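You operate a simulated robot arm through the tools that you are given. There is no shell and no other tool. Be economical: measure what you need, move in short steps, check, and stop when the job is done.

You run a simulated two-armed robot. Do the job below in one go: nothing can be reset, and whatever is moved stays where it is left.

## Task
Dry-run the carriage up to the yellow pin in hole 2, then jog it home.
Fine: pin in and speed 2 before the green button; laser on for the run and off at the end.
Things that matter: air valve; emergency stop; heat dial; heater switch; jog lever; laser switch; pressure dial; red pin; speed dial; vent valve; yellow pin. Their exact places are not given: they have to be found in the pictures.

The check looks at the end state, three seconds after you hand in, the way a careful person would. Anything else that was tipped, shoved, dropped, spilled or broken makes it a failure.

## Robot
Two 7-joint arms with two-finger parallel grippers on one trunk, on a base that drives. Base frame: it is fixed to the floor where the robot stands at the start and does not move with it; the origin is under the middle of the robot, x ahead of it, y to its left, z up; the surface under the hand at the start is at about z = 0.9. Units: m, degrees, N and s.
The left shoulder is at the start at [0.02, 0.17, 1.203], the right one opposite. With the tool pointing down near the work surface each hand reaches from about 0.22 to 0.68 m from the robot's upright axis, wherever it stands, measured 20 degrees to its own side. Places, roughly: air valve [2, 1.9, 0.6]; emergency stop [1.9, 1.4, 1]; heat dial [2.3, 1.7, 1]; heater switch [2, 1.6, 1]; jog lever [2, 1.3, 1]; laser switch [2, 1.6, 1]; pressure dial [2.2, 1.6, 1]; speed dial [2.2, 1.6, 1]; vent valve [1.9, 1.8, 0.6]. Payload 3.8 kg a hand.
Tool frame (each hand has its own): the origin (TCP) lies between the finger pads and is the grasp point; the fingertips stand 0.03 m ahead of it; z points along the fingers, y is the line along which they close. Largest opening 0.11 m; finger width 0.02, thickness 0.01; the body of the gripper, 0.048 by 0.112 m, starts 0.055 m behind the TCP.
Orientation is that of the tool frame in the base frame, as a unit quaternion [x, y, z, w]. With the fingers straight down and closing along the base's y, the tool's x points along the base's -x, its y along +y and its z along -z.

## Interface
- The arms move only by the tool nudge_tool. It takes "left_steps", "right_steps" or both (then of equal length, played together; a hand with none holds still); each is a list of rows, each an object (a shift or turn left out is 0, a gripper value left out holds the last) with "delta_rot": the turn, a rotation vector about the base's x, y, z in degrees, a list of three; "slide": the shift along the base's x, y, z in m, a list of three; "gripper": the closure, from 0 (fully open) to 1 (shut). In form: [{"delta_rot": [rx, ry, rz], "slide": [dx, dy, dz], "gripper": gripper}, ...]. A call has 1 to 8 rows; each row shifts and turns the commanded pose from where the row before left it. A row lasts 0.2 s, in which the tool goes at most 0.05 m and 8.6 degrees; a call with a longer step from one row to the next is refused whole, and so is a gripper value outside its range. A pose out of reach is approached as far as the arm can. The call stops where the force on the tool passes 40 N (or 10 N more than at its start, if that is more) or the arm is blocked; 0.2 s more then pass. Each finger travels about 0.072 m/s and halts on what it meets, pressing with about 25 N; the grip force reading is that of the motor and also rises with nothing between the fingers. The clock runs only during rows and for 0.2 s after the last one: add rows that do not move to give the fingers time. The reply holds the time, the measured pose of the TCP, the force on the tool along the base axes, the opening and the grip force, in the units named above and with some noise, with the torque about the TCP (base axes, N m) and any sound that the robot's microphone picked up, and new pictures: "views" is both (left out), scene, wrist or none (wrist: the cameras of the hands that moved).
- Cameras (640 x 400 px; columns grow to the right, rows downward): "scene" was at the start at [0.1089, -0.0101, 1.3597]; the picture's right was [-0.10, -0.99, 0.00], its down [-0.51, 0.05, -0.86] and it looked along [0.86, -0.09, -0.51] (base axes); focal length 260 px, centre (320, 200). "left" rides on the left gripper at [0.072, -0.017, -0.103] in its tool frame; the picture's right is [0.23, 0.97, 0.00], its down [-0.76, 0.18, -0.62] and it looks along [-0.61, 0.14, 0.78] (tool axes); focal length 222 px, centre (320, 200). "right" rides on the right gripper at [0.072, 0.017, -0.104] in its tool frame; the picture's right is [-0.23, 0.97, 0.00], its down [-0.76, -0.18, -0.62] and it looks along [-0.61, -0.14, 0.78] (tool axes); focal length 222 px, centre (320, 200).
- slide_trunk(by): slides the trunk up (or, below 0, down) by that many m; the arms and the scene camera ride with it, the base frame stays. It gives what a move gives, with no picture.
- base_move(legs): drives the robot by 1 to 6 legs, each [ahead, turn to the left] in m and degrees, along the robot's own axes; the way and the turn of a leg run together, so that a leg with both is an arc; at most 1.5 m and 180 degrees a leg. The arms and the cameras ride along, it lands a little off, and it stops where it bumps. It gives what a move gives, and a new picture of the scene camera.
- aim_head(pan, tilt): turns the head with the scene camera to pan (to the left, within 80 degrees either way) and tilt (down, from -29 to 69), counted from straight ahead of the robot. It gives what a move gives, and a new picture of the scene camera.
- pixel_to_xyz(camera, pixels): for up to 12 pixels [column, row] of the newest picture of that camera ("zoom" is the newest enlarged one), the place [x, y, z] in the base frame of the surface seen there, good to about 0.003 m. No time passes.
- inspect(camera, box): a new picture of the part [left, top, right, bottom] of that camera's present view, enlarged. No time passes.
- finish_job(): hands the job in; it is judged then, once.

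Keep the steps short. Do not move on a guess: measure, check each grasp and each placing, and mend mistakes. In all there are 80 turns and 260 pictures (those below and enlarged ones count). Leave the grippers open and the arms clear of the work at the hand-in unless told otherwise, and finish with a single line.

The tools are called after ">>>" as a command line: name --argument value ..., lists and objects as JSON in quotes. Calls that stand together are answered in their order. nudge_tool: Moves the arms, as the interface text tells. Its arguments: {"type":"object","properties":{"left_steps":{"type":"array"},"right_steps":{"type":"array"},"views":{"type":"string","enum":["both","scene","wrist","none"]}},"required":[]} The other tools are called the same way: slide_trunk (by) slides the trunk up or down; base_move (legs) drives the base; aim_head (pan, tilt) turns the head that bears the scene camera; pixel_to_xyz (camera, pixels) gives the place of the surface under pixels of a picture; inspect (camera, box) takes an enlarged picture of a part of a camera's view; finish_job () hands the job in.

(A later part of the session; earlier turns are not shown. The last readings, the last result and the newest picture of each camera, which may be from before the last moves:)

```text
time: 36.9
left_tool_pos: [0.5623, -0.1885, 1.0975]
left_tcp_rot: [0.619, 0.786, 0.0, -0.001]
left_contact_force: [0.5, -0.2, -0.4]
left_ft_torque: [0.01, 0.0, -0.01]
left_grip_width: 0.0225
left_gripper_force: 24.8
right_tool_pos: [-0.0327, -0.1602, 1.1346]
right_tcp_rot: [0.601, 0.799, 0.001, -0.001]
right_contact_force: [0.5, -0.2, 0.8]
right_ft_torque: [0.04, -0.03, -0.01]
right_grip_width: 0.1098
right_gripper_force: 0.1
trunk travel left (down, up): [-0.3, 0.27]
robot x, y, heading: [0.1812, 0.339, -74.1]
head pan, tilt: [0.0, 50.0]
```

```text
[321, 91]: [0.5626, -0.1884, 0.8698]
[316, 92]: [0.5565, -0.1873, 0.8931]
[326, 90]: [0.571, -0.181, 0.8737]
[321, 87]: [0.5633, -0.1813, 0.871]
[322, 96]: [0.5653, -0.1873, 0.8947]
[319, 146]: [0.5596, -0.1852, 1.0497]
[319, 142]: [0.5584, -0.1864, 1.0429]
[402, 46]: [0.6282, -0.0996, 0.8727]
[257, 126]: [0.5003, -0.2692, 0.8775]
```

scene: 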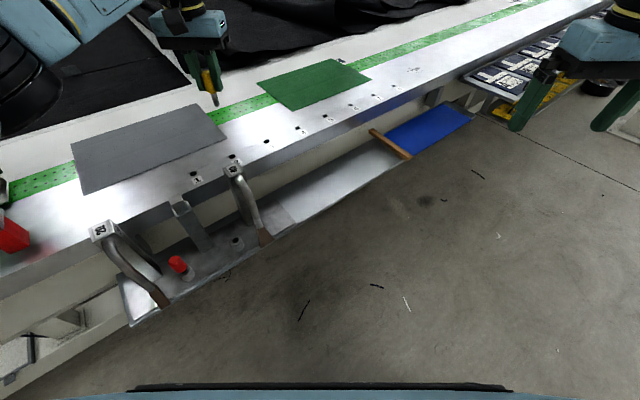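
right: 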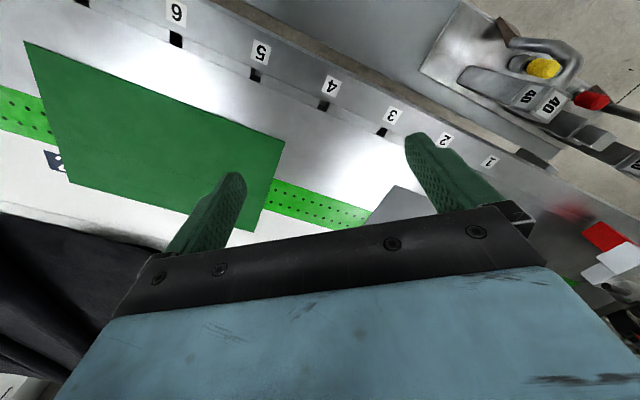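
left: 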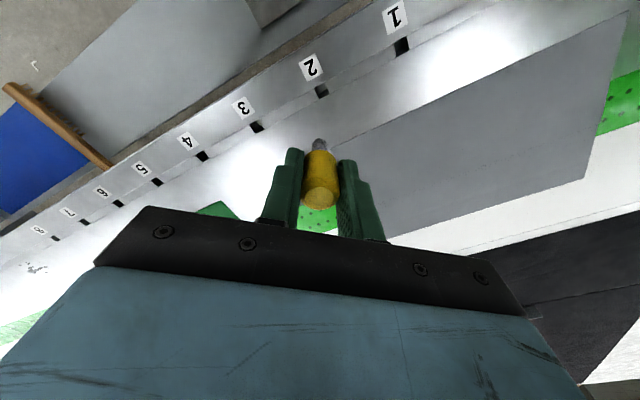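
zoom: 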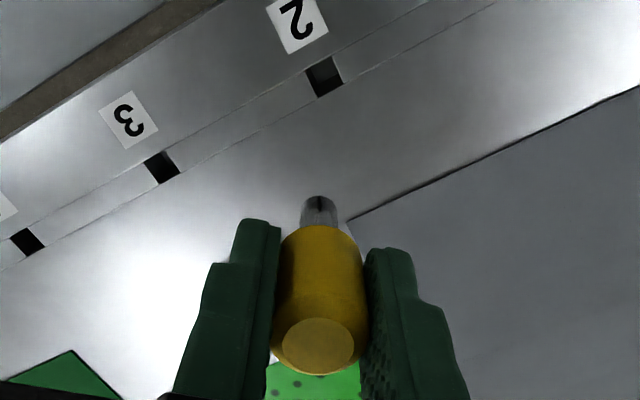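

Correcting for depth inside the hole, its rim centre is at about (0.561,-0.183). I shift (-0.001,+0.0055) and lower until the tip is about 1.5 cm above the surface.

>>> nudge_tool --left_steps '[{"slide": [-0.001, 0.0055, -0.03]}, {"slide": [0, 0, -0.04]}, {"slide": [0, 0, -0.043]}, {}]'

>>> inspect --camera "left" --box '[260, 60, 380, 220]'

>>> inspect --camera "scene" --box '[180, 60, 300, 180]'

```text
time: 37.9
left_tool_pos: [0.5601, -0.1822, 0.9835]
left_tcp_rot: [0.618, 0.786, 0.0, -0.001]
left_contact_force: [-0.3, -0.9, -0.4]
left_ft_torque: [0.02, 0.04, 0.01]
left_grip_width: 0.0225
left_gripper_force: 25.3
right_tool_pos: [-0.0317, -0.1604, 1.1361]
right_tcp_rot: [0.601, 0.799, 0.001, 0.0]
right_contact_force: [-0.2, 0.3, -0.6]
right_ft_torque: [0.0, 0.02, 0.01]
right_grip_width: 0.1099
right_gripper_force: 0.1
trunk travel left (down, up): [-0.3, 0.27]
robot x, y, heading: [0.1815, 0.3385, -73.8]
head pan, tilt: [0.0, 50.0]
```

scene: 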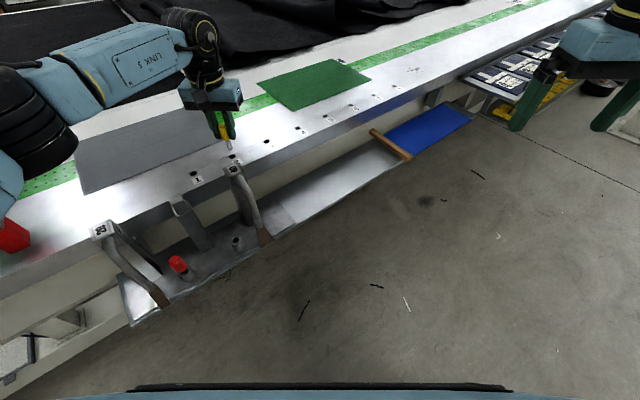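
left: 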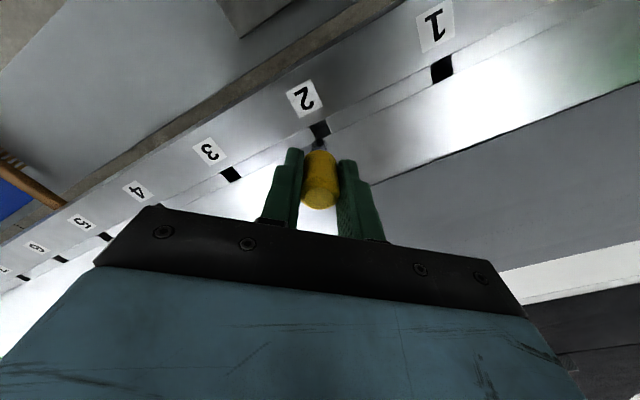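

```text
2.50 times, centred on (320, 140) of left
```

zoom: 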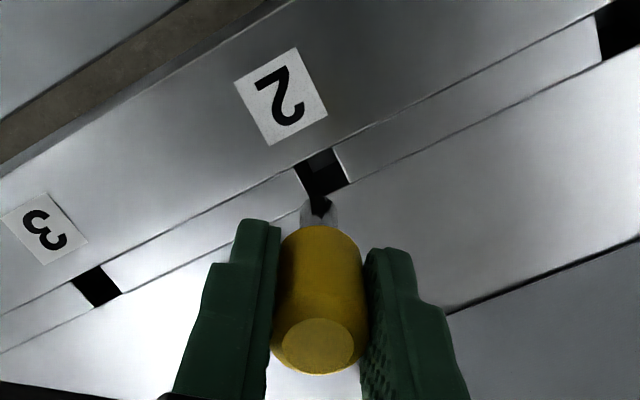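

```text
3.33 times, centred on (240, 120) of scene
```

zoom: 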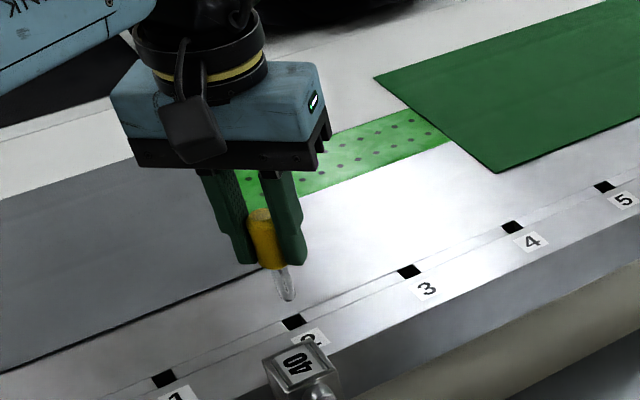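

The wrist-camera geometry puts hole 2 directly under the TCP, within about 1 mm. I lower gently.

>>> nudge_tool --left_steps '[{"slide": [0, -0.0005, -0.012]}, {"slide": [0, 0, -0.008]}, {"slide": [0, 0, -0.006]}, {"slide": [0, 0, -0.006]}, {}]'

>>> inspect --camera "scene" --box '[180, 60, 300, 180]'

>>> inspect --camera "left" --box '[260, 60, 380, 220]'

```text
time: 39.1
left_tool_pos: [0.5609, -0.1813, 0.9508]
left_tcp_rot: [0.618, 0.786, 0.001, -0.001]
left_contact_force: [-4.0, 6.1, -3.7]
left_ft_torque: [0.29, 0.26, 0.04]
left_grip_width: 0.0226
left_gripper_force: 25.2
right_tool_pos: [-0.0332, -0.1594, 1.1363]
right_tcp_rot: [0.602, 0.799, 0.0, 0.001]
right_contact_force: [-0.4, 0.4, -0.1]
right_ft_torque: [0.01, 0.0, 0.02]
right_grip_width: 0.11
right_gripper_force: 0.1
trunk travel left (down, up): [-0.3, 0.27]
robot x, y, heading: [0.1818, 0.3386, -73.8]
head pan, tilt: [0.0, 50.0]
```

scene: 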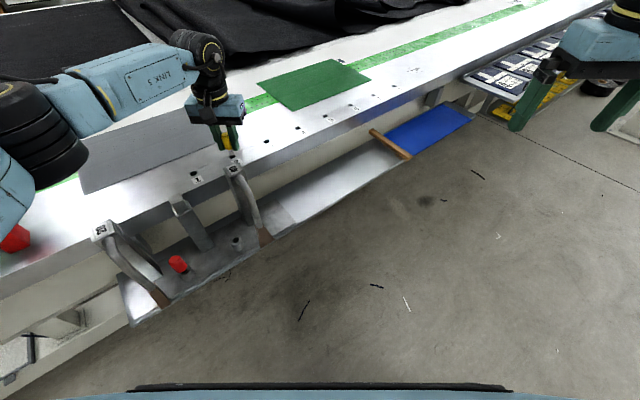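
left: 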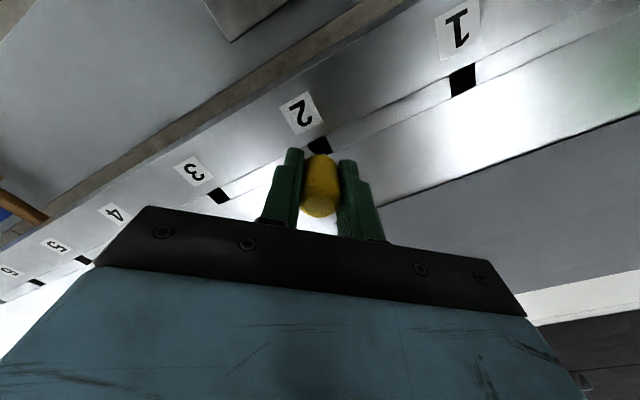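

```text
3.33 times, centred on (240, 120) of scene
```

zoom: 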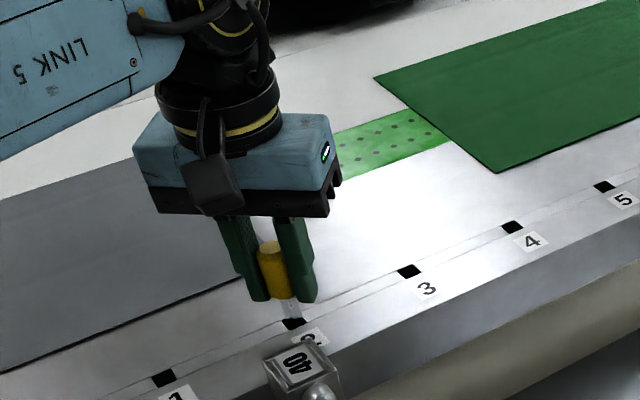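

```text
2.50 times, centred on (320, 140) of left
```

zoom: 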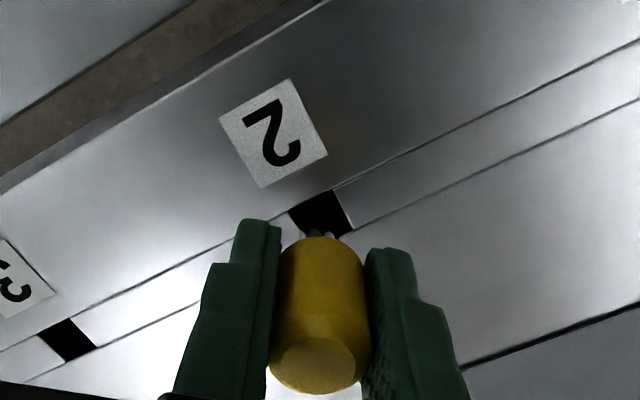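

The tip is in the hole and its wall pushes the tool towards (-x,+y). I yield 2 mm that way and keep lowering.

>>> nudge_tool --left_steps '[{"slide": [-0.0015, 0.002, 0]}, {"slide": [0, 0, -0.005]}, {"slide": [0, 0, -0.005]}, {"slide": [0, 0, -0.004]}, {}]'

>>> inspect --camera "scene" --box '[190, 90, 290, 180]'

```text
time: 40.3
left_tool_pos: [0.5596, -0.1811, 0.9392]
left_tcp_rot: [0.618, 0.786, 0.0, 0.001]
left_contact_force: [-3.5, 2.0, 0.2]
left_ft_torque: [0.03, 0.08, 0.0]
left_grip_width: 0.0225
left_gripper_force: 24.5
right_tool_pos: [-0.0332, -0.1603, 1.1361]
right_tcp_rot: [0.602, 0.799, 0.0, 0.0]
right_contact_force: [0.0, -0.6, 0.1]
right_ft_torque: [-0.02, 0.02, 0.01]
right_grip_width: 0.11
right_gripper_force: 0.0
trunk travel left (down, up): [-0.3, 0.27]
robot x, y, heading: [0.1819, 0.3399, -73.9]
head pan, tilt: [0.0, 50.0]
```

scene: 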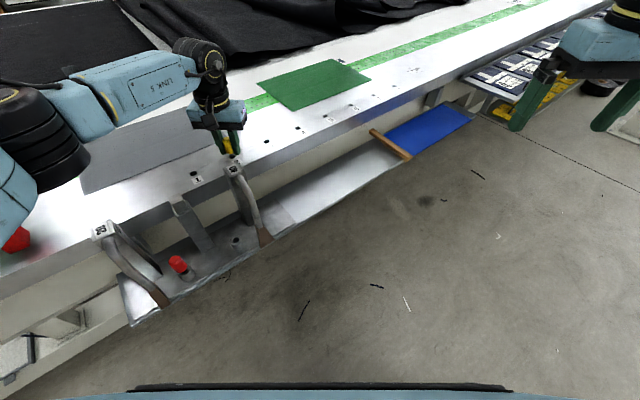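
left: 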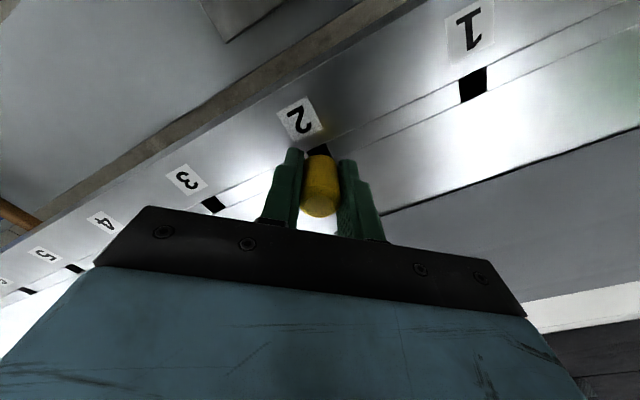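

```text
4.44 times, centred on (240, 135) of scene
```

zoom: 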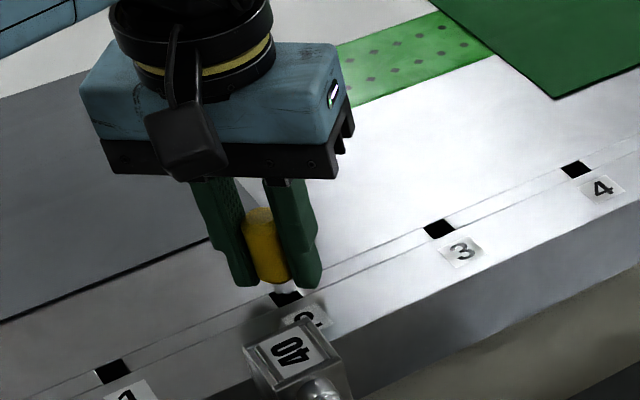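

It is going in smoothly. I lower a bit more, yielding 1 mm in -x, and watch for the vertical force.

>>> nudge_tool --left_steps '[{"slide": [-0.001, 0.0005, -0.004]}, {"slide": [0, 0, -0.003]}, {"slide": [0, 0, -0.002]}, {}]'

>>> inspect --camera "scene" --box '[190, 90, 290, 180]'

```text
time: 41.3
left_tool_pos: [0.5596, -0.1816, 0.9307]
left_tcp_rot: [0.618, 0.786, 0.0, 0.001]
left_contact_force: [1.1, 0.2, 2.0]
left_ft_torque: [-0.01, 0.01, 0.0]
left_grip_width: 0.0222
left_gripper_force: 24.7
right_tool_pos: [-0.0313, -0.1594, 1.136]
right_tcp_rot: [0.602, 0.798, 0.0, 0.0]
right_contact_force: [0.7, 0.3, -0.7]
right_ft_torque: [0.05, 0.01, -0.02]
right_grip_width: 0.1099
right_gripper_force: 0.0
trunk travel left (down, up): [-0.3, 0.27]
robot x, y, heading: [0.1821, 0.3439, -73.7]
head pan, tilt: [0.0, 50.0]
```

scene: 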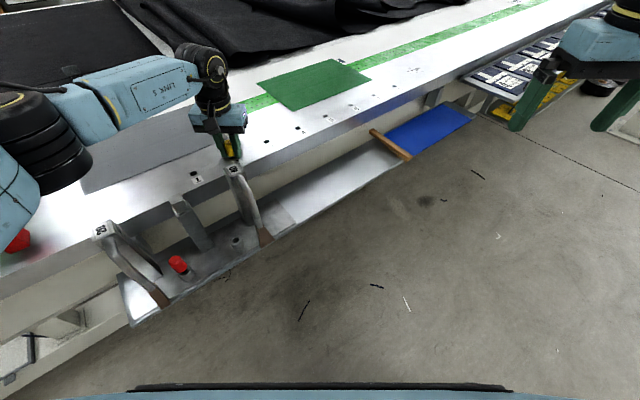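
left: 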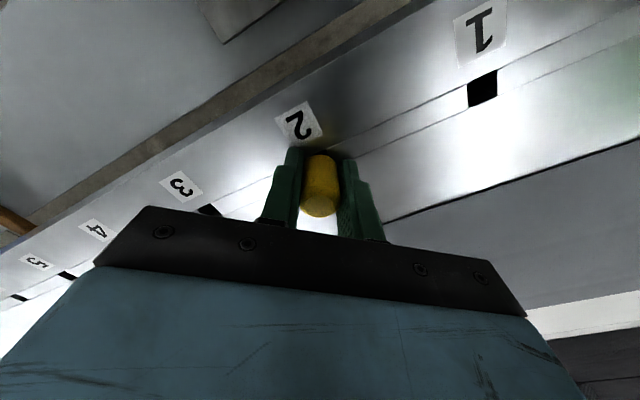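

```text
4.44 times, centred on (240, 135) of scene
```

zoom: 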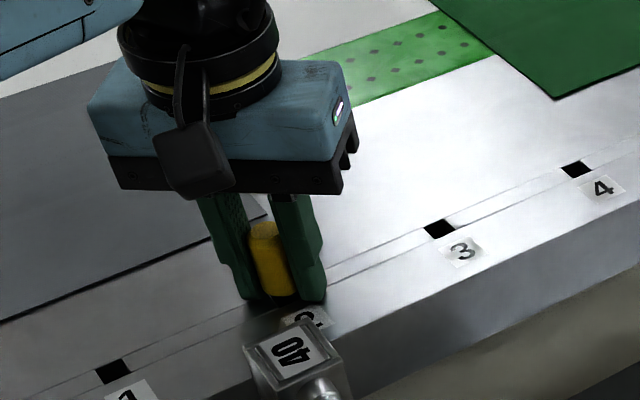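

Vertical contact has just begun (2 N). I press 2 mm more, then open.

>>> nudge_tool --left_steps '[{"slide": [0, 0, -0.002]}, {}, {"gripper": 0.7}, {"gripper": 0.6}, {"gripper": 0.5}, {"gripper": 0.5}]' --views "wrist"

>>> nudge_tool --left_steps '[{"slide": [0, 0, 0.03]}, {"slide": [0, 0, 0.04]}, {"slide": [0, 0, 0.04]}, {"slide": [0, 0, 0.045]}, {"slide": [-0.02, 0.03, 0.045]}, {"slide": [-0.02, 0.03, 0.03]}]'

>>> inspect --camera "scene" --box '[190, 100, 290, 190]'

```text
time: 42.7
left_tool_pos: [0.5572, -0.181, 0.9293]
left_tcp_rot: [0.62, 0.784, -0.003, 0.0]
left_contact_force: [2.3, 1.9, 24.0]
left_ft_torque: [0.46, -0.78, -0.23]
left_grip_width: 0.056
left_gripper_force: 1.7
right_tool_pos: [-0.0335, -0.1589, 1.1371]
right_tcp_rot: [0.601, 0.799, -0.001, 0.001]
right_contact_force: [0.8, 0.6, -0.8]
right_ft_torque: [-0.02, 0.02, -0.03]
right_grip_width: 0.11
right_gripper_force: 0.0
trunk travel left (down, up): [-0.3, 0.27]
robot x, y, heading: [0.1812, 0.3355, -74.0]
head pan, tilt: [0.0, 50.0]
```

left: 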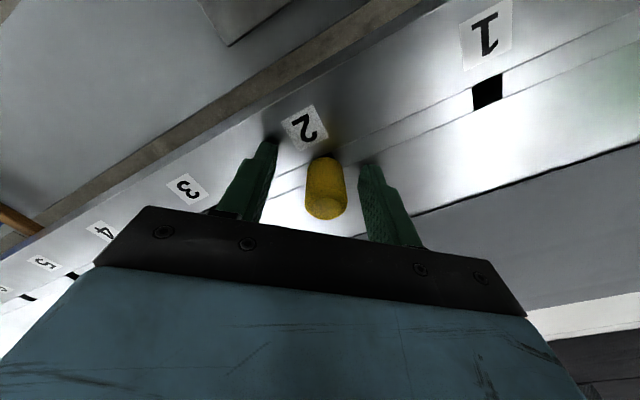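

```text
refused: row 5 steps farther than a row can; nothing moved
```

```text
4.44 times, centred on (240, 145) of scene
```

zoom: 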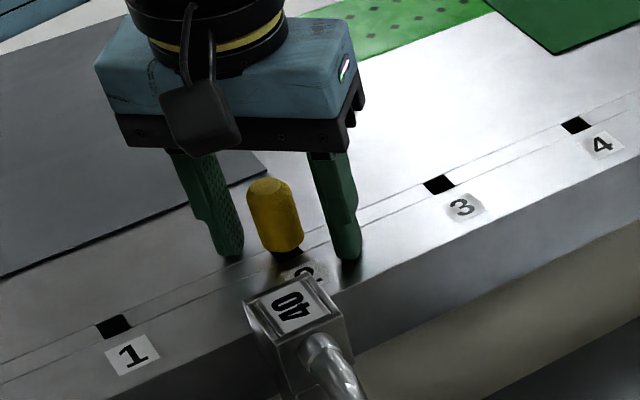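

The pin stands in hole 2 and the fingertips are just touching the table. I rise straight up in smaller steps.

>>> nudge_tool --left_steps '[{"slide": [0, 0, 0.03]}, {"slide": [0, 0, 0.04]}, {"slide": [0, 0, 0.04]}, {"slide": [0, 0, 0.045]}, {"slide": [-0.01, 0.02, 0.04]}, {"slide": [-0.02, 0.03, 0.03]}, {"slide": [-0.02, 0.03, 0.03]}, {"slide": [-0.02, 0.03, 0.03]}]'

>>> inspect --camera "scene" --box '[190, 100, 290, 190]'

```text
time: 44.5
left_tool_pos: [0.4886, -0.0695, 1.2129]
left_tcp_rot: [0.619, 0.786, 0.0, 0.001]
left_contact_force: [-0.5, 0.2, -0.1]
left_ft_torque: [0.02, -0.01, 0.0]
left_grip_width: 0.0549
left_gripper_force: 0.0
right_tool_pos: [-0.032, -0.1604, 1.1356]
right_tcp_rot: [0.602, 0.799, -0.001, 0.0]
right_contact_force: [0.1, 0.3, 0.0]
right_ft_torque: [-0.02, 0.02, 0.02]
right_grip_width: 0.11
right_gripper_force: 0.0
trunk travel left (down, up): [-0.3, 0.27]
robot x, y, heading: [0.1789, 0.3377, -73.8]
head pan, tilt: [0.0, 50.0]
```

scene: 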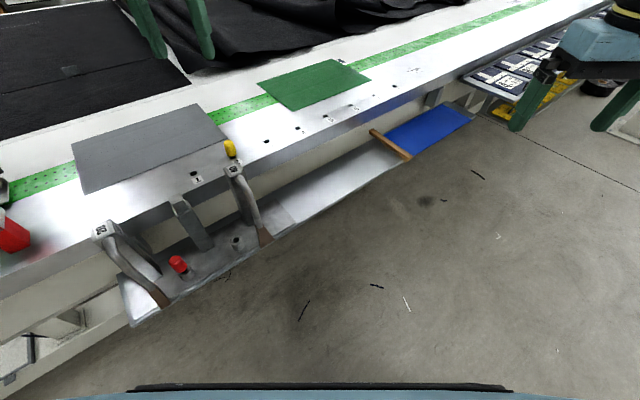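
left: 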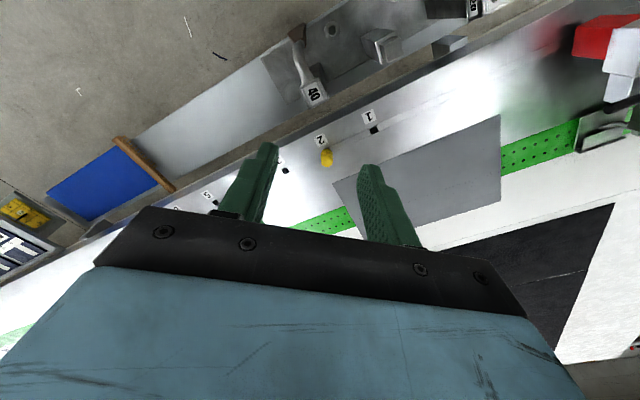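

```text
4.44 times, centred on (240, 145) of scene
```

zoom: 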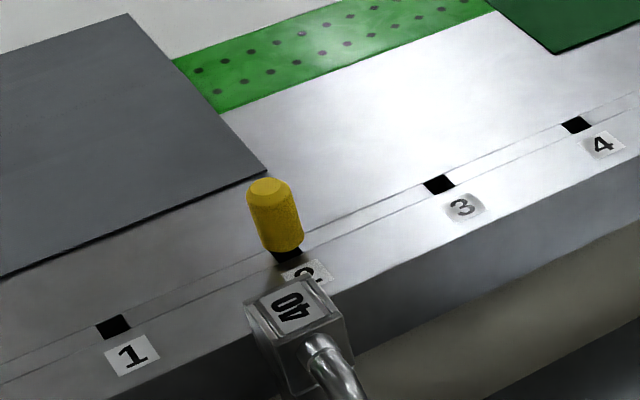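

The pin is fully seated in hole 2. Next I tuck both hands closer to the body before driving to the controls.

>>> nudge_tool --left_steps '[{"slide": [-0.024, 0.032, 0]}, {"slide": [-0.024, 0.032, 0]}, {"slide": [-0.024, 0.032, 0]}, {"slide": [-0.024, 0.032, 0]}]' --right_steps '[{"slide": [0.017, 0.038, 0.02]}, {"slide": [0.017, 0.038, 0.02]}, {"slide": [0.017, 0.038, 0.02]}, {"slide": [0.017, 0.038, 0.01]}]' --views "none"

>>> base_move --legs '[[0, -120], [0, -112]]'

>>> aim_head --pan -25 --tilt 20

```text
time: 45.5
left_tool_pos: [0.3931, 0.0577, 1.2119]
left_tcp_rot: [0.618, 0.786, 0.0, 0.0]
left_contact_force: [-1.0, 1.0, -0.2]
left_ft_torque: [0.02, -0.02, 0.05]
left_grip_width: 0.0551
left_gripper_force: 0.0
right_tool_pos: [0.0354, -0.0077, 1.2065]
right_tcp_rot: [0.602, 0.799, 0.001, -0.001]
right_contact_force: [0.5, -0.2, 0.5]
right_ft_torque: [-0.01, 0.01, 0.0]
right_grip_width: 0.11
right_gripper_force: 0.0
trunk travel left (down, up): [-0.3, 0.27]
robot x, y, heading: [0.181, 0.3364, -73.8]
head pan, tilt: [0.0, 50.0]
```

```text
time: 55.6
left_tool_pos: [0.2762, 0.6801, 1.2112]
left_tcp_rot: [-0.43, 0.903, 0.0, 0.0]
left_contact_force: [-0.1, -0.3, 1.2]
left_ft_torque: [0.02, -0.03, 0.01]
left_grip_width: 0.0552
left_gripper_force: 0.0
right_tool_pos: [0.545, 0.4348, 1.2069]
right_tcp_rot: [-0.45, 0.893, 0.0, 0.0]
right_contact_force: [-0.8, -0.4, 0.2]
right_ft_torque: [-0.01, 0.0, 0.02]
right_grip_width: 0.1101
right_gripper_force: 0.1
trunk travel left (down, up): [-0.3, 0.27]
robot x, y, heading: [0.1815, 0.3367, 53.6]
head pan, tilt: [0.0, 50.0]
```

scene: 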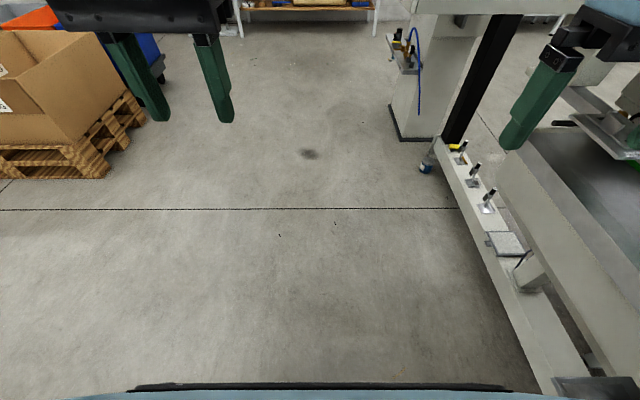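

```text
time: 56.6
left_tool_pos: [0.2781, 0.6801, 1.2119]
left_tcp_rot: [-0.431, 0.902, 0.001, 0.0]
left_contact_force: [-0.4, -0.1, 0.4]
left_ft_torque: [0.01, -0.01, 0.0]
left_grip_width: 0.0551
left_gripper_force: 0.0
right_tool_pos: [0.5448, 0.4344, 1.2069]
right_tcp_rot: [-0.449, 0.893, 0.001, -0.001]
right_contact_force: [-0.5, 0.3, 0.0]
right_ft_torque: [-0.03, 0.0, 0.01]
right_grip_width: 0.1099
right_gripper_force: 0.0
trunk travel left (down, up): [-0.3, 0.27]
robot x, y, heading: [0.1776, 0.3394, 53.4]
head pan, tilt: [-25.0, 20.0]
```

scene: 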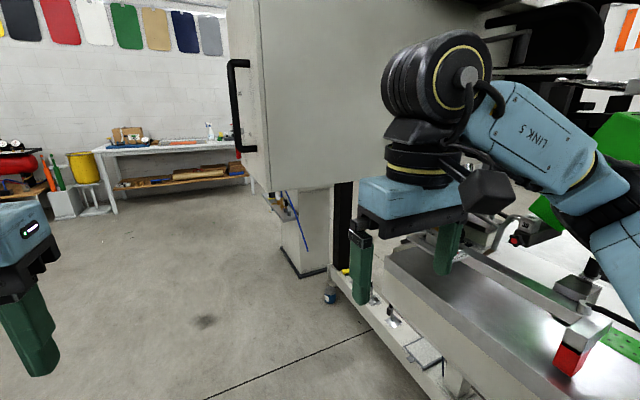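

A big machine housing and a post stand ahead on the right. I'll measure them before driving.

>>> pixel_to_xyz --camera "scene" --pixels '[[240, 120], [232, 60], [265, 130], [350, 100], [340, 230], [305, 230], [290, 210], [285, 255], [325, 270], [332, 295], [270, 200], [490, 225]]'

>>> inspect --camera "scene" --box '[220, 150, 420, 320]'

>>> inspect --camera "scene" --box '[440, 40, 640, 290]'

```text
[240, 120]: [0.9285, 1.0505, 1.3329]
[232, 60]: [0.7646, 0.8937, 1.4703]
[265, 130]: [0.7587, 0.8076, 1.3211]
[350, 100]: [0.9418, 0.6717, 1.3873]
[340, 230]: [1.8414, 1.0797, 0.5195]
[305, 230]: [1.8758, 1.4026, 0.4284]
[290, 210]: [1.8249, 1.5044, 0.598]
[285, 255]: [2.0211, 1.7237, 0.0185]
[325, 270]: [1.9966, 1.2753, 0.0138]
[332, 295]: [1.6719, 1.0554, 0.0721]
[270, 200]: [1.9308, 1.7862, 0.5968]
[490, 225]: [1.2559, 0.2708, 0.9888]
```

```text
2.35 times, centred on (320, 235) of scene
```

zoom: 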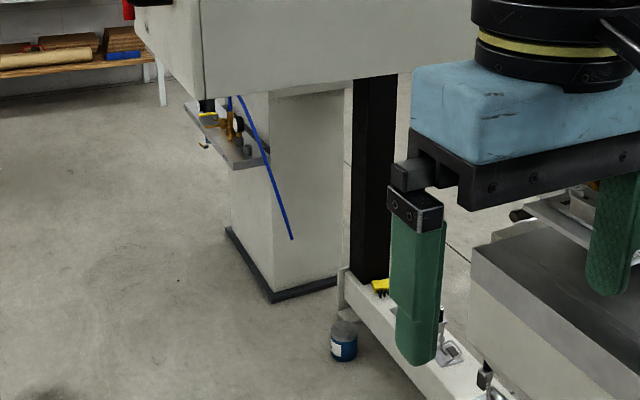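

```text
1.60 times, centred on (540, 165) of scene
```

zoom: 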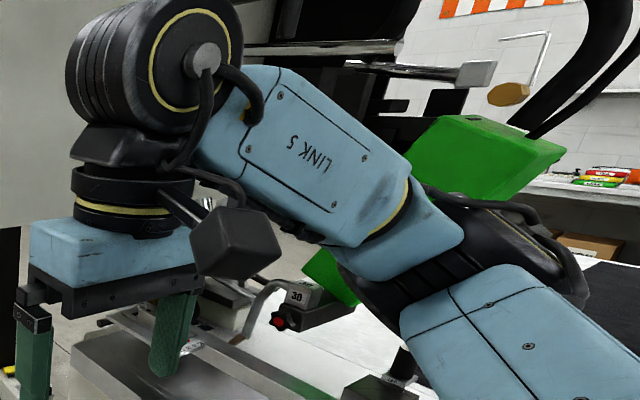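

The housing's outer face lies along n≈-0.12 at z≥1.3, so I must pass well outside it. I check the pallet on the left for clearance.

>>> aim_head --pan 20 --tilt 40

```text
time: 57.7
left_tool_pos: [0.2772, 0.6806, 1.2117]
left_tcp_rot: [-0.431, 0.902, 0.0, 0.0]
left_contact_force: [-0.3, -1.1, -0.7]
left_ft_torque: [0.01, 0.0, 0.0]
left_grip_width: 0.055
left_gripper_force: 0.1
right_tool_pos: [0.5455, 0.4349, 1.2069]
right_tcp_rot: [-0.45, 0.893, 0.0, 0.0]
right_contact_force: [0.1, -0.8, 0.2]
right_ft_torque: [0.0, 0.01, 0.02]
right_grip_width: 0.1101
right_gripper_force: 0.0
trunk travel left (down, up): [-0.3, 0.27]
robot x, y, heading: [0.1818, 0.3398, 53.4]
head pan, tilt: [20.0, 40.0]
```

scene: 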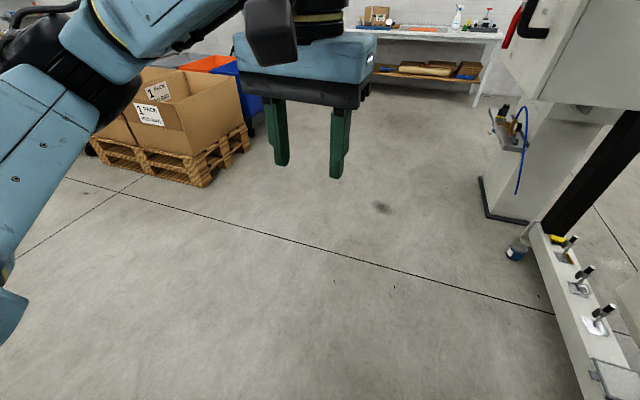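

>>> pixel_to_xyz --camera "scene" --pixels '[[205, 186], [250, 148], [515, 255], [495, 215], [545, 85], [480, 100], [300, 120], [430, 72], [495, 118]]'

```text
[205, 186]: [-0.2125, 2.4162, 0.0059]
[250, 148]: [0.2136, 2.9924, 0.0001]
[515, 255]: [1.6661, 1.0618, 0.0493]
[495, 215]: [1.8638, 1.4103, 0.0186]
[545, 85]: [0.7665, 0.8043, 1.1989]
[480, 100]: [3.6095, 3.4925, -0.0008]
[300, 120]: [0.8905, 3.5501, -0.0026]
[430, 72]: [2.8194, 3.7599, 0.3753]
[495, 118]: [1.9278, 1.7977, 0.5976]
```

The pallet corner is far away at n≈1.6. I drive out, along, and then turn to face the desk.

>>> base_move --legs '[[0, 46], [0.75, 0], [0, -46], [1.4, 0], [0, -90]]'

>>> aim_head --pan 0 --tilt 20

```text
time: 76.4
left_tool_pos: [1.2153, 2.0944, 1.2119]
left_tcp_rot: [0.342, 0.94, 0.0, 0.0]
left_contact_force: [0.1, -0.3, -0.3]
left_ft_torque: [0.0, 0.02, -0.01]
left_grip_width: 0.0548
left_gripper_force: 0.0
right_tool_pos: [0.9647, 1.8308, 1.2068]
right_tcp_rot: [0.322, 0.947, 0.001, 0.0]
right_contact_force: [-0.2, 0.6, -0.1]
right_ft_torque: [-0.02, -0.01, 0.0]
right_grip_width: 0.1101
right_gripper_force: 0.2
trunk travel left (down, up): [-0.3, 0.27]
robot x, y, heading: [0.8778, 2.1976, -37.8]
head pan, tilt: [20.0, 40.0]
```

scene: 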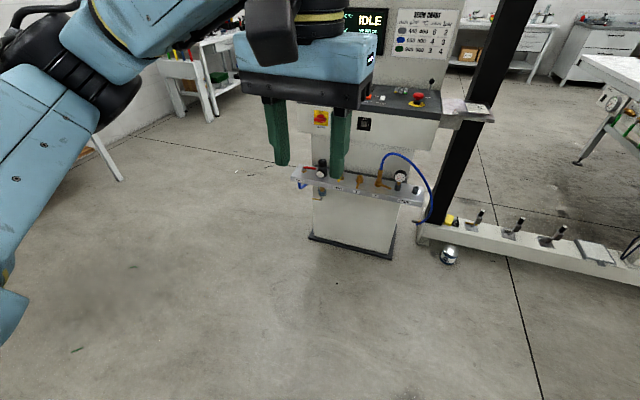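

```text
time: 77.2
left_tool_pos: [1.2149, 2.0941, 1.2116]
left_tcp_rot: [0.342, 0.94, 0.001, 0.001]
left_contact_force: [0.0, -0.9, 0.3]
left_ft_torque: [-0.01, 0.02, -0.03]
left_grip_width: 0.0548
left_gripper_force: 0.1
right_tool_pos: [0.9652, 1.8313, 1.2064]
right_tcp_rot: [0.322, 0.947, -0.001, 0.0]
right_contact_force: [0.1, -0.5, 0.5]
right_ft_torque: [0.02, 0.01, 0.03]
right_grip_width: 0.1101
right_gripper_force: 0.1
trunk travel left (down, up): [-0.3, 0.27]
robot x, y, heading: [0.8736, 2.1938, -37.6]
head pan, tilt: [0.0, 20.0]
```

scene: 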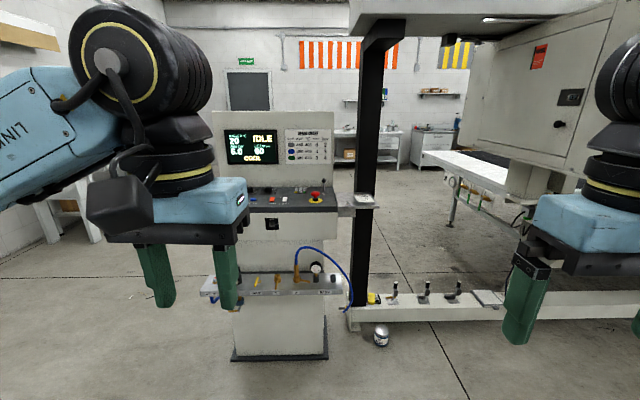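

There is the control panel with a display, a chart, and valves below. I enlarge all of it to read the labels.

>>> inspect --camera "scene" --box '[205, 120, 345, 215]'

>>> inspect --camera "scene" --box '[190, 240, 350, 320]'

>>> inspect --camera "scene" --box '[280, 125, 340, 165]'

```text
4.21 times, centred on (275, 168) of scene
```

zoom: 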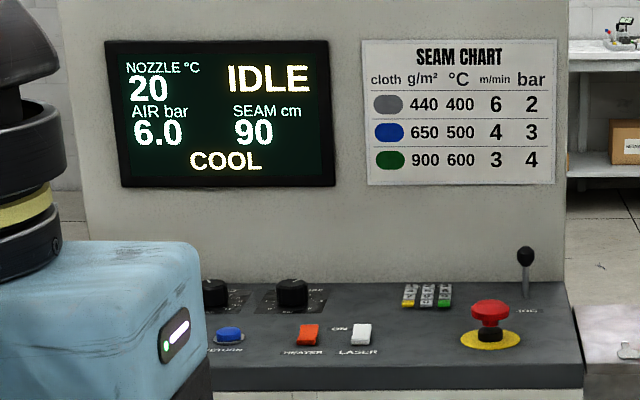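

```text
4.00 times, centred on (270, 280) of scene
```

zoom: 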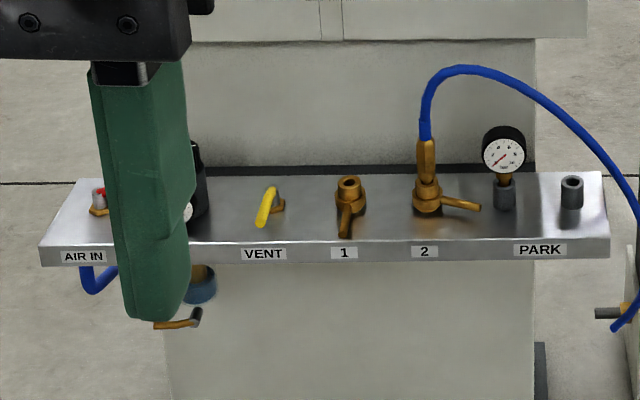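

```text
10.00 times, centred on (310, 145) of scene
```

zoom: 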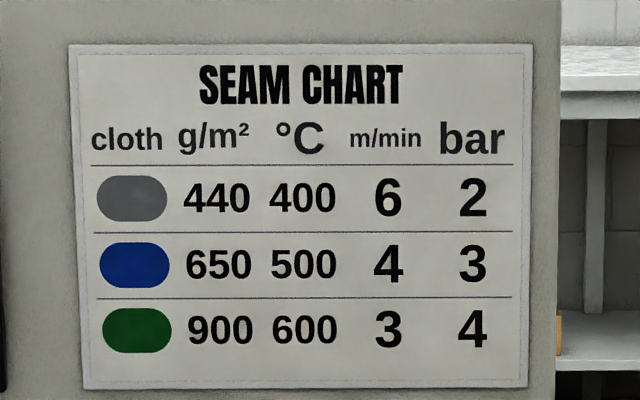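

The display says IDLE, nozzle 20°C, COOL. The desk has two dials, RETURN (blue), HEATER (red), LASER (white), a 3-button block with a green button, the emergency stop and JOG. I measure these and the shelf edge.

>>> pixel_to_xyz --camera "scene" --pixels '[[207, 298], [340, 292], [315, 197], [326, 181], [278, 199], [291, 198], [274, 190], [255, 191], [309, 189], [340, 205], [232, 358], [329, 210]]'

>>> nudge_tool --left_steps '[{"slide": [-0.02, 0.03, 0.0], "gripper": 0}, {"slide": [-0.02, 0.03, 0.0]}, {"slide": [-0.02, 0.03, 0.0]}, {"slide": [-0.02, 0.03, 0.0]}, {"slide": [0.0, 0.03, 0.0]}, {"slide": [0.0, 0.03, 0.0]}]' --views "scene"

```text
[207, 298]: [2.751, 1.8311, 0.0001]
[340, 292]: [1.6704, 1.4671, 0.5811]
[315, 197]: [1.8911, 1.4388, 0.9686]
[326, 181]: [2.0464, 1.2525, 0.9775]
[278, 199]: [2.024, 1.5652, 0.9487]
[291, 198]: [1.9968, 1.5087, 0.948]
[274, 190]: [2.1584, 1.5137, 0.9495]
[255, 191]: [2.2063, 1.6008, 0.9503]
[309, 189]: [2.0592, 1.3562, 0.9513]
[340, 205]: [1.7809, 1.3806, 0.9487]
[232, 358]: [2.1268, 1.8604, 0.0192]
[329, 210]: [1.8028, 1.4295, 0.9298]
```

```text
time: 78.6
left_tool_pos: [1.1365, 2.2717, 1.2175]
left_tcp_rot: [0.342, 0.94, 0.0, 0.001]
left_contact_force: [0.1, 0.6, -0.4]
left_ft_torque: [-0.01, 0.01, 0.0]
left_grip_width: 0.1098
left_gripper_force: 0.0
left hand out of reach, approached as far as the arm can: row 6
right_tool_pos: [0.9648, 1.8303, 1.208]
right_tcp_rot: [0.323, 0.946, 0.0, 0.0]
right_contact_force: [0.6, -0.5, -0.1]
right_ft_torque: [0.01, -0.04, -0.02]
right_grip_width: 0.1099
right_gripper_force: 0.0
trunk travel left (down, up): [-0.3, 0.27]
robot x, y, heading: [0.8766, 2.1957, -37.8]
head pan, tilt: [0.0, 20.0]
```

scene: 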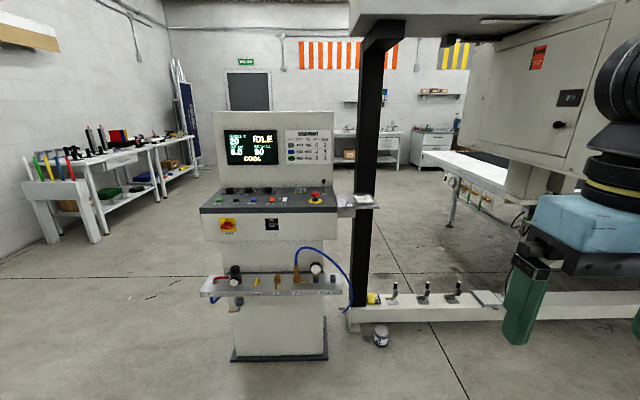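

Now the desk is unobstructed, so I read its labels.

>>> inspect --camera "scene" --box '[195, 175, 345, 240]'

>>> inspect --camera "scene" --box '[195, 255, 345, 325]'

```text
4.27 times, centred on (270, 208) of scene
```

zoom: 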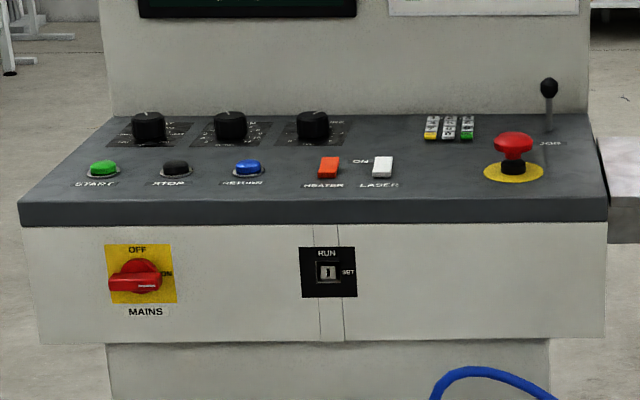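

```text
4.27 times, centred on (270, 290) of scene
```

zoom: 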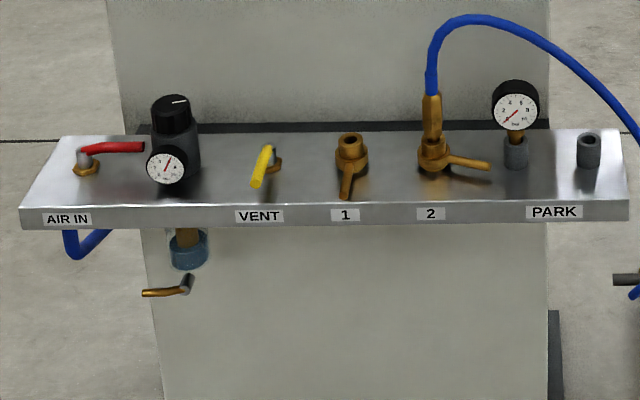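

Labels: START (green), STOP (black), RETURN (blue), HEATER, LASER, MAINS, key RUN, and three dials. Before approaching I check the overhead box and beam on the right for arm clearance.

>>> pixel_to_xyz --camera "scene" --pixels '[[480, 130], [585, 150], [610, 60], [370, 20], [365, 100], [500, 20], [560, 165], [600, 10], [323, 260], [210, 280]]'

```text
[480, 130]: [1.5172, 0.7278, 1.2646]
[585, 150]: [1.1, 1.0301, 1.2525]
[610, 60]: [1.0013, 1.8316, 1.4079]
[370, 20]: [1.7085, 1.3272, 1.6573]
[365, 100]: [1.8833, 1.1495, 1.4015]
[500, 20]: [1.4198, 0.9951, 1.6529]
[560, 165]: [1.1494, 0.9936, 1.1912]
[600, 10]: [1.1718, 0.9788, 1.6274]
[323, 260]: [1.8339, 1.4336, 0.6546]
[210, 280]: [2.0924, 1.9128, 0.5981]
```

The box corner is at t≈1.48, well away. I drive up to the panel, stopping a bit short first.

>>> base_move --legs '[[0, 14], [0.8, 0], [0, -13.5]]'

>>> aim_head --pan 0 --tilt 45

```text
time: 84.6
left_tool_pos: [1.8715, 1.9446, 1.218]
left_tcp_rot: [0.344, 0.939, 0.0, 0.0]
left_contact_force: [0.0, -0.3, 0.6]
left_ft_torque: [-0.01, -0.02, -0.01]
left_grip_width: 0.1098
left_gripper_force: 0.2
right_tool_pos: [1.6974, 1.5033, 1.2068]
right_tcp_rot: [0.324, 0.946, 0.002, -0.001]
right_contact_force: [-0.3, -0.3, -0.7]
right_ft_torque: [-0.02, 0.01, 0.01]
right_grip_width: 0.1102
right_gripper_force: 0.1
trunk travel left (down, up): [-0.3, 0.27]
robot x, y, heading: [1.6083, 1.8692, -37.5]
head pan, tilt: [0.0, 20.0]
```

scene: 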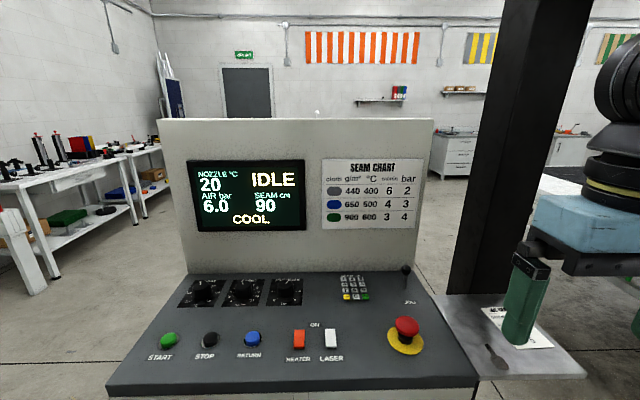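

```text
time: 85.5
left_tool_pos: [1.8729, 1.9435, 1.2184]
left_tcp_rot: [0.343, 0.939, 0.0, 0.001]
left_contact_force: [0.1, -0.9, 0.3]
left_ft_torque: [0.01, -0.02, -0.02]
left_grip_width: 0.1101
left_gripper_force: 0.0
right_tool_pos: [1.6979, 1.5035, 1.2055]
right_tcp_rot: [0.324, 0.946, 0.001, -0.001]
right_contact_force: [-0.6, 0.2, 0.4]
right_ft_torque: [0.0, 0.0, -0.03]
right_grip_width: 0.1101
right_gripper_force: 0.0
trunk travel left (down, up): [-0.3, 0.27]
robot x, y, heading: [1.6077, 1.8679, -37.6]
head pan, tilt: [0.0, 45.0]
```

scene: 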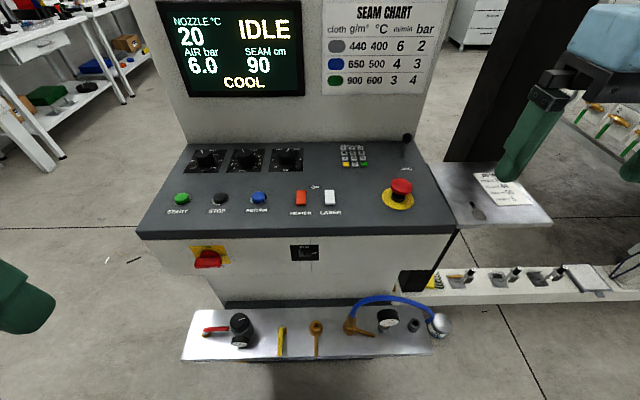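

I now have a full view. I'll read the dials and the note at (505,190), and measure the controls.

>>> inspect --camera "scene" --box '[140, 135, 320, 225]'

>>> pixel_to_xyz --camera "scene" --pixels '[[205, 155], [245, 154], [286, 154], [181, 198], [220, 198], [259, 197], [300, 197], [330, 197], [400, 185], [406, 138], [225, 150], [313, 187]]'

>>> inspect --camera "scene" --box '[270, 130, 450, 220]'

>>> inspect --camera "scene" --box '[460, 160, 550, 220]'

```text
3.56 times, centred on (230, 180) of scene
```

zoom: 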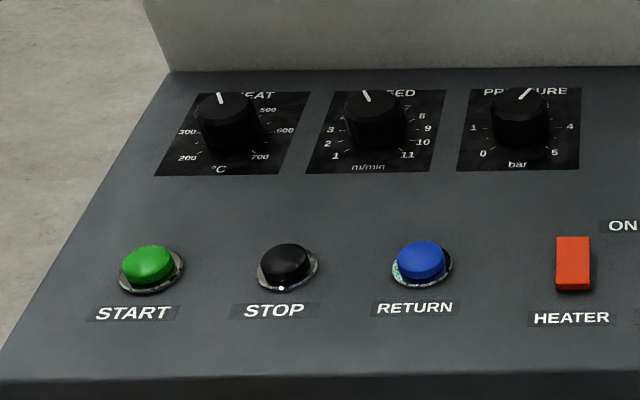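

```text
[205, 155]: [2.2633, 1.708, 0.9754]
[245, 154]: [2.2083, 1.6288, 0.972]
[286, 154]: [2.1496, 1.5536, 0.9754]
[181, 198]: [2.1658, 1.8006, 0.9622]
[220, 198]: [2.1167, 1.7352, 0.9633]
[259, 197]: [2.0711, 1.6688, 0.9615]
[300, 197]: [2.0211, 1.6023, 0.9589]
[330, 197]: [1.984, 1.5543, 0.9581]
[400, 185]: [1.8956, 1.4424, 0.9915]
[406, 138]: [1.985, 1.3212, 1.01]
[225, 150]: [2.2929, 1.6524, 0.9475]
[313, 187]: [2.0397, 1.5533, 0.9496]
```

```text
3.56 times, centred on (360, 175) of scene
```

zoom: 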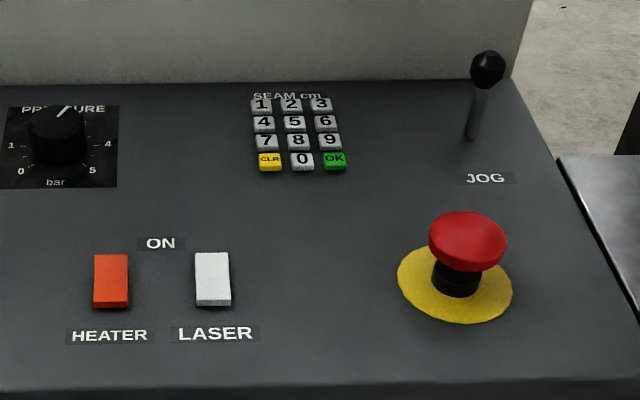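

```text
6.67 times, centred on (505, 190) of scene
```

zoom: 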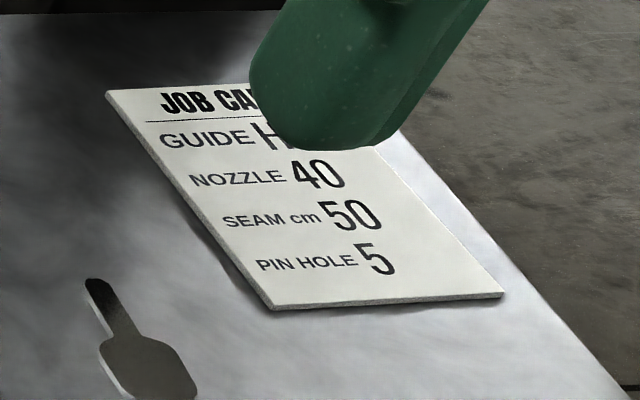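

The job card is for another job, so I ignore it. The speed dial must go to 2, and its pointer is near 5–6 now. I measure the display panel plane and knob spacing before putting the left hand above the speed dial.

>>> pixel_to_xyz --camera "scene" --pixels '[[245, 120], [245, 60], [245, 10], [350, 110], [245, 170], [245, 148], [240, 160], [252, 160], [246, 146], [330, 191], [330, 204], [348, 146]]'

>>> nudge_tool --left_steps '[{"slide": [0.032, -0.032, -0.01]}, {"slide": [0.032, -0.032, -0.01]}, {"slide": [0.032, -0.032, -0.01]}, {"slide": [0.032, -0.032, -0.01]}, {"slide": [0.032, -0.032, 0]}, {"slide": [0.032, -0.032, 0]}, {"slide": [0.032, -0.032, 0]}, {"slide": [0.032, -0.032, 0]}]'

```text
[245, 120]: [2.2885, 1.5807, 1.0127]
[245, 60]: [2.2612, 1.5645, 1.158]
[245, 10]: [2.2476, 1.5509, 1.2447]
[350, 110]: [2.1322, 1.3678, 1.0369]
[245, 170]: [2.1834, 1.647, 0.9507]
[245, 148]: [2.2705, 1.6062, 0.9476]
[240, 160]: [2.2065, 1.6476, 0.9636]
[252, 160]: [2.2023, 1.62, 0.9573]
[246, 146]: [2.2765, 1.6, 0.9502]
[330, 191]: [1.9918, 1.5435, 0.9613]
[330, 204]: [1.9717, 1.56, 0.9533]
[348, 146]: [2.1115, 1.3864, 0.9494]
```

```text
time: 87.3
left_tool_pos: [2.1266, 1.6869, 1.1783]
left_tcp_rot: [0.344, 0.939, 0.001, -0.002]
left_contact_force: [0.4, -0.4, -0.5]
left_ft_torque: [0.02, 0.02, -0.01]
left_grip_width: 0.1102
left_gripper_force: 0.1
right_tool_pos: [1.6989, 1.5036, 1.2058]
right_tcp_rot: [0.324, 0.946, 0.001, -0.002]
right_contact_force: [0.5, 0.0, 0.7]
right_ft_torque: [0.0, 0.02, 0.03]
right_grip_width: 0.1099
right_gripper_force: 0.2
trunk travel left (down, up): [-0.3, 0.27]
robot x, y, heading: [1.6112, 1.8702, -37.8]
head pan, tilt: [0.0, 45.0]
```

scene: 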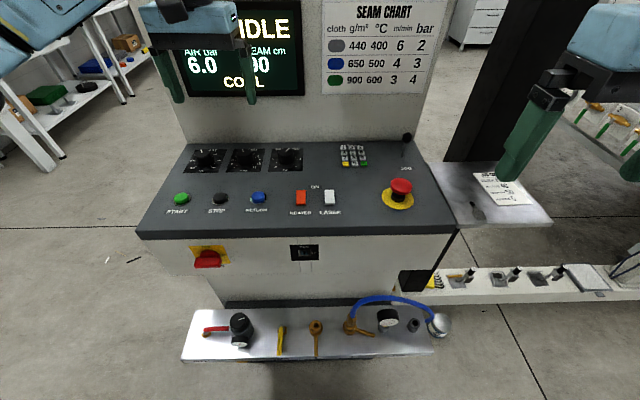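
left: 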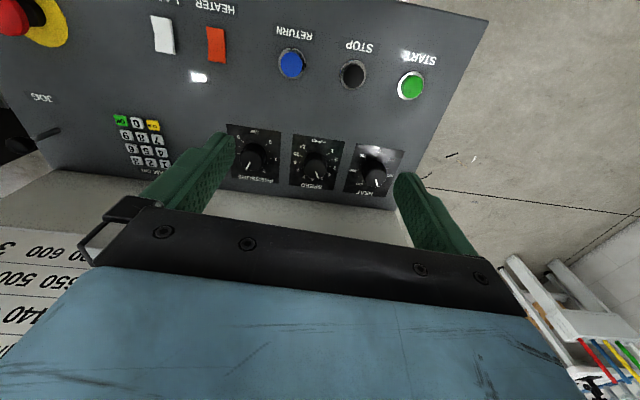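

The wrist view shows all three dials. I zoom in to read the speed pointer and measure the knob.

>>> inspect --camera "left" --box '[220, 110, 410, 215]'

>>> pixel_to_xyz --camera "left" --pixels '[[314, 167], [318, 175], [310, 167], [254, 158], [376, 176], [311, 188], [317, 137], [218, 45], [216, 35], [164, 35]]'

```text
3.37 times, centred on (315, 162) of left
```

zoom: 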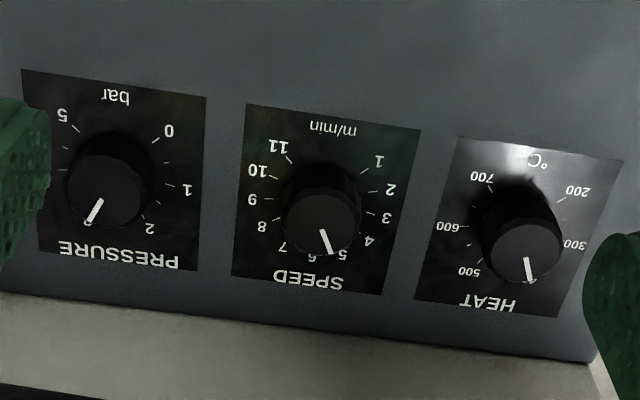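

```text
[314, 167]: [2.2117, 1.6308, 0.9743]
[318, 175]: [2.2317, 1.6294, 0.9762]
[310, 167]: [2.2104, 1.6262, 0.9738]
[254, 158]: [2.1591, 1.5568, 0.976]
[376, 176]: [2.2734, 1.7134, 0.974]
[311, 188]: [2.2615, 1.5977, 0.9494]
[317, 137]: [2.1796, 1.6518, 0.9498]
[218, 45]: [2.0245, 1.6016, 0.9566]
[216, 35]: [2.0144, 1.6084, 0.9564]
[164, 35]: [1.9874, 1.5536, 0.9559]
```

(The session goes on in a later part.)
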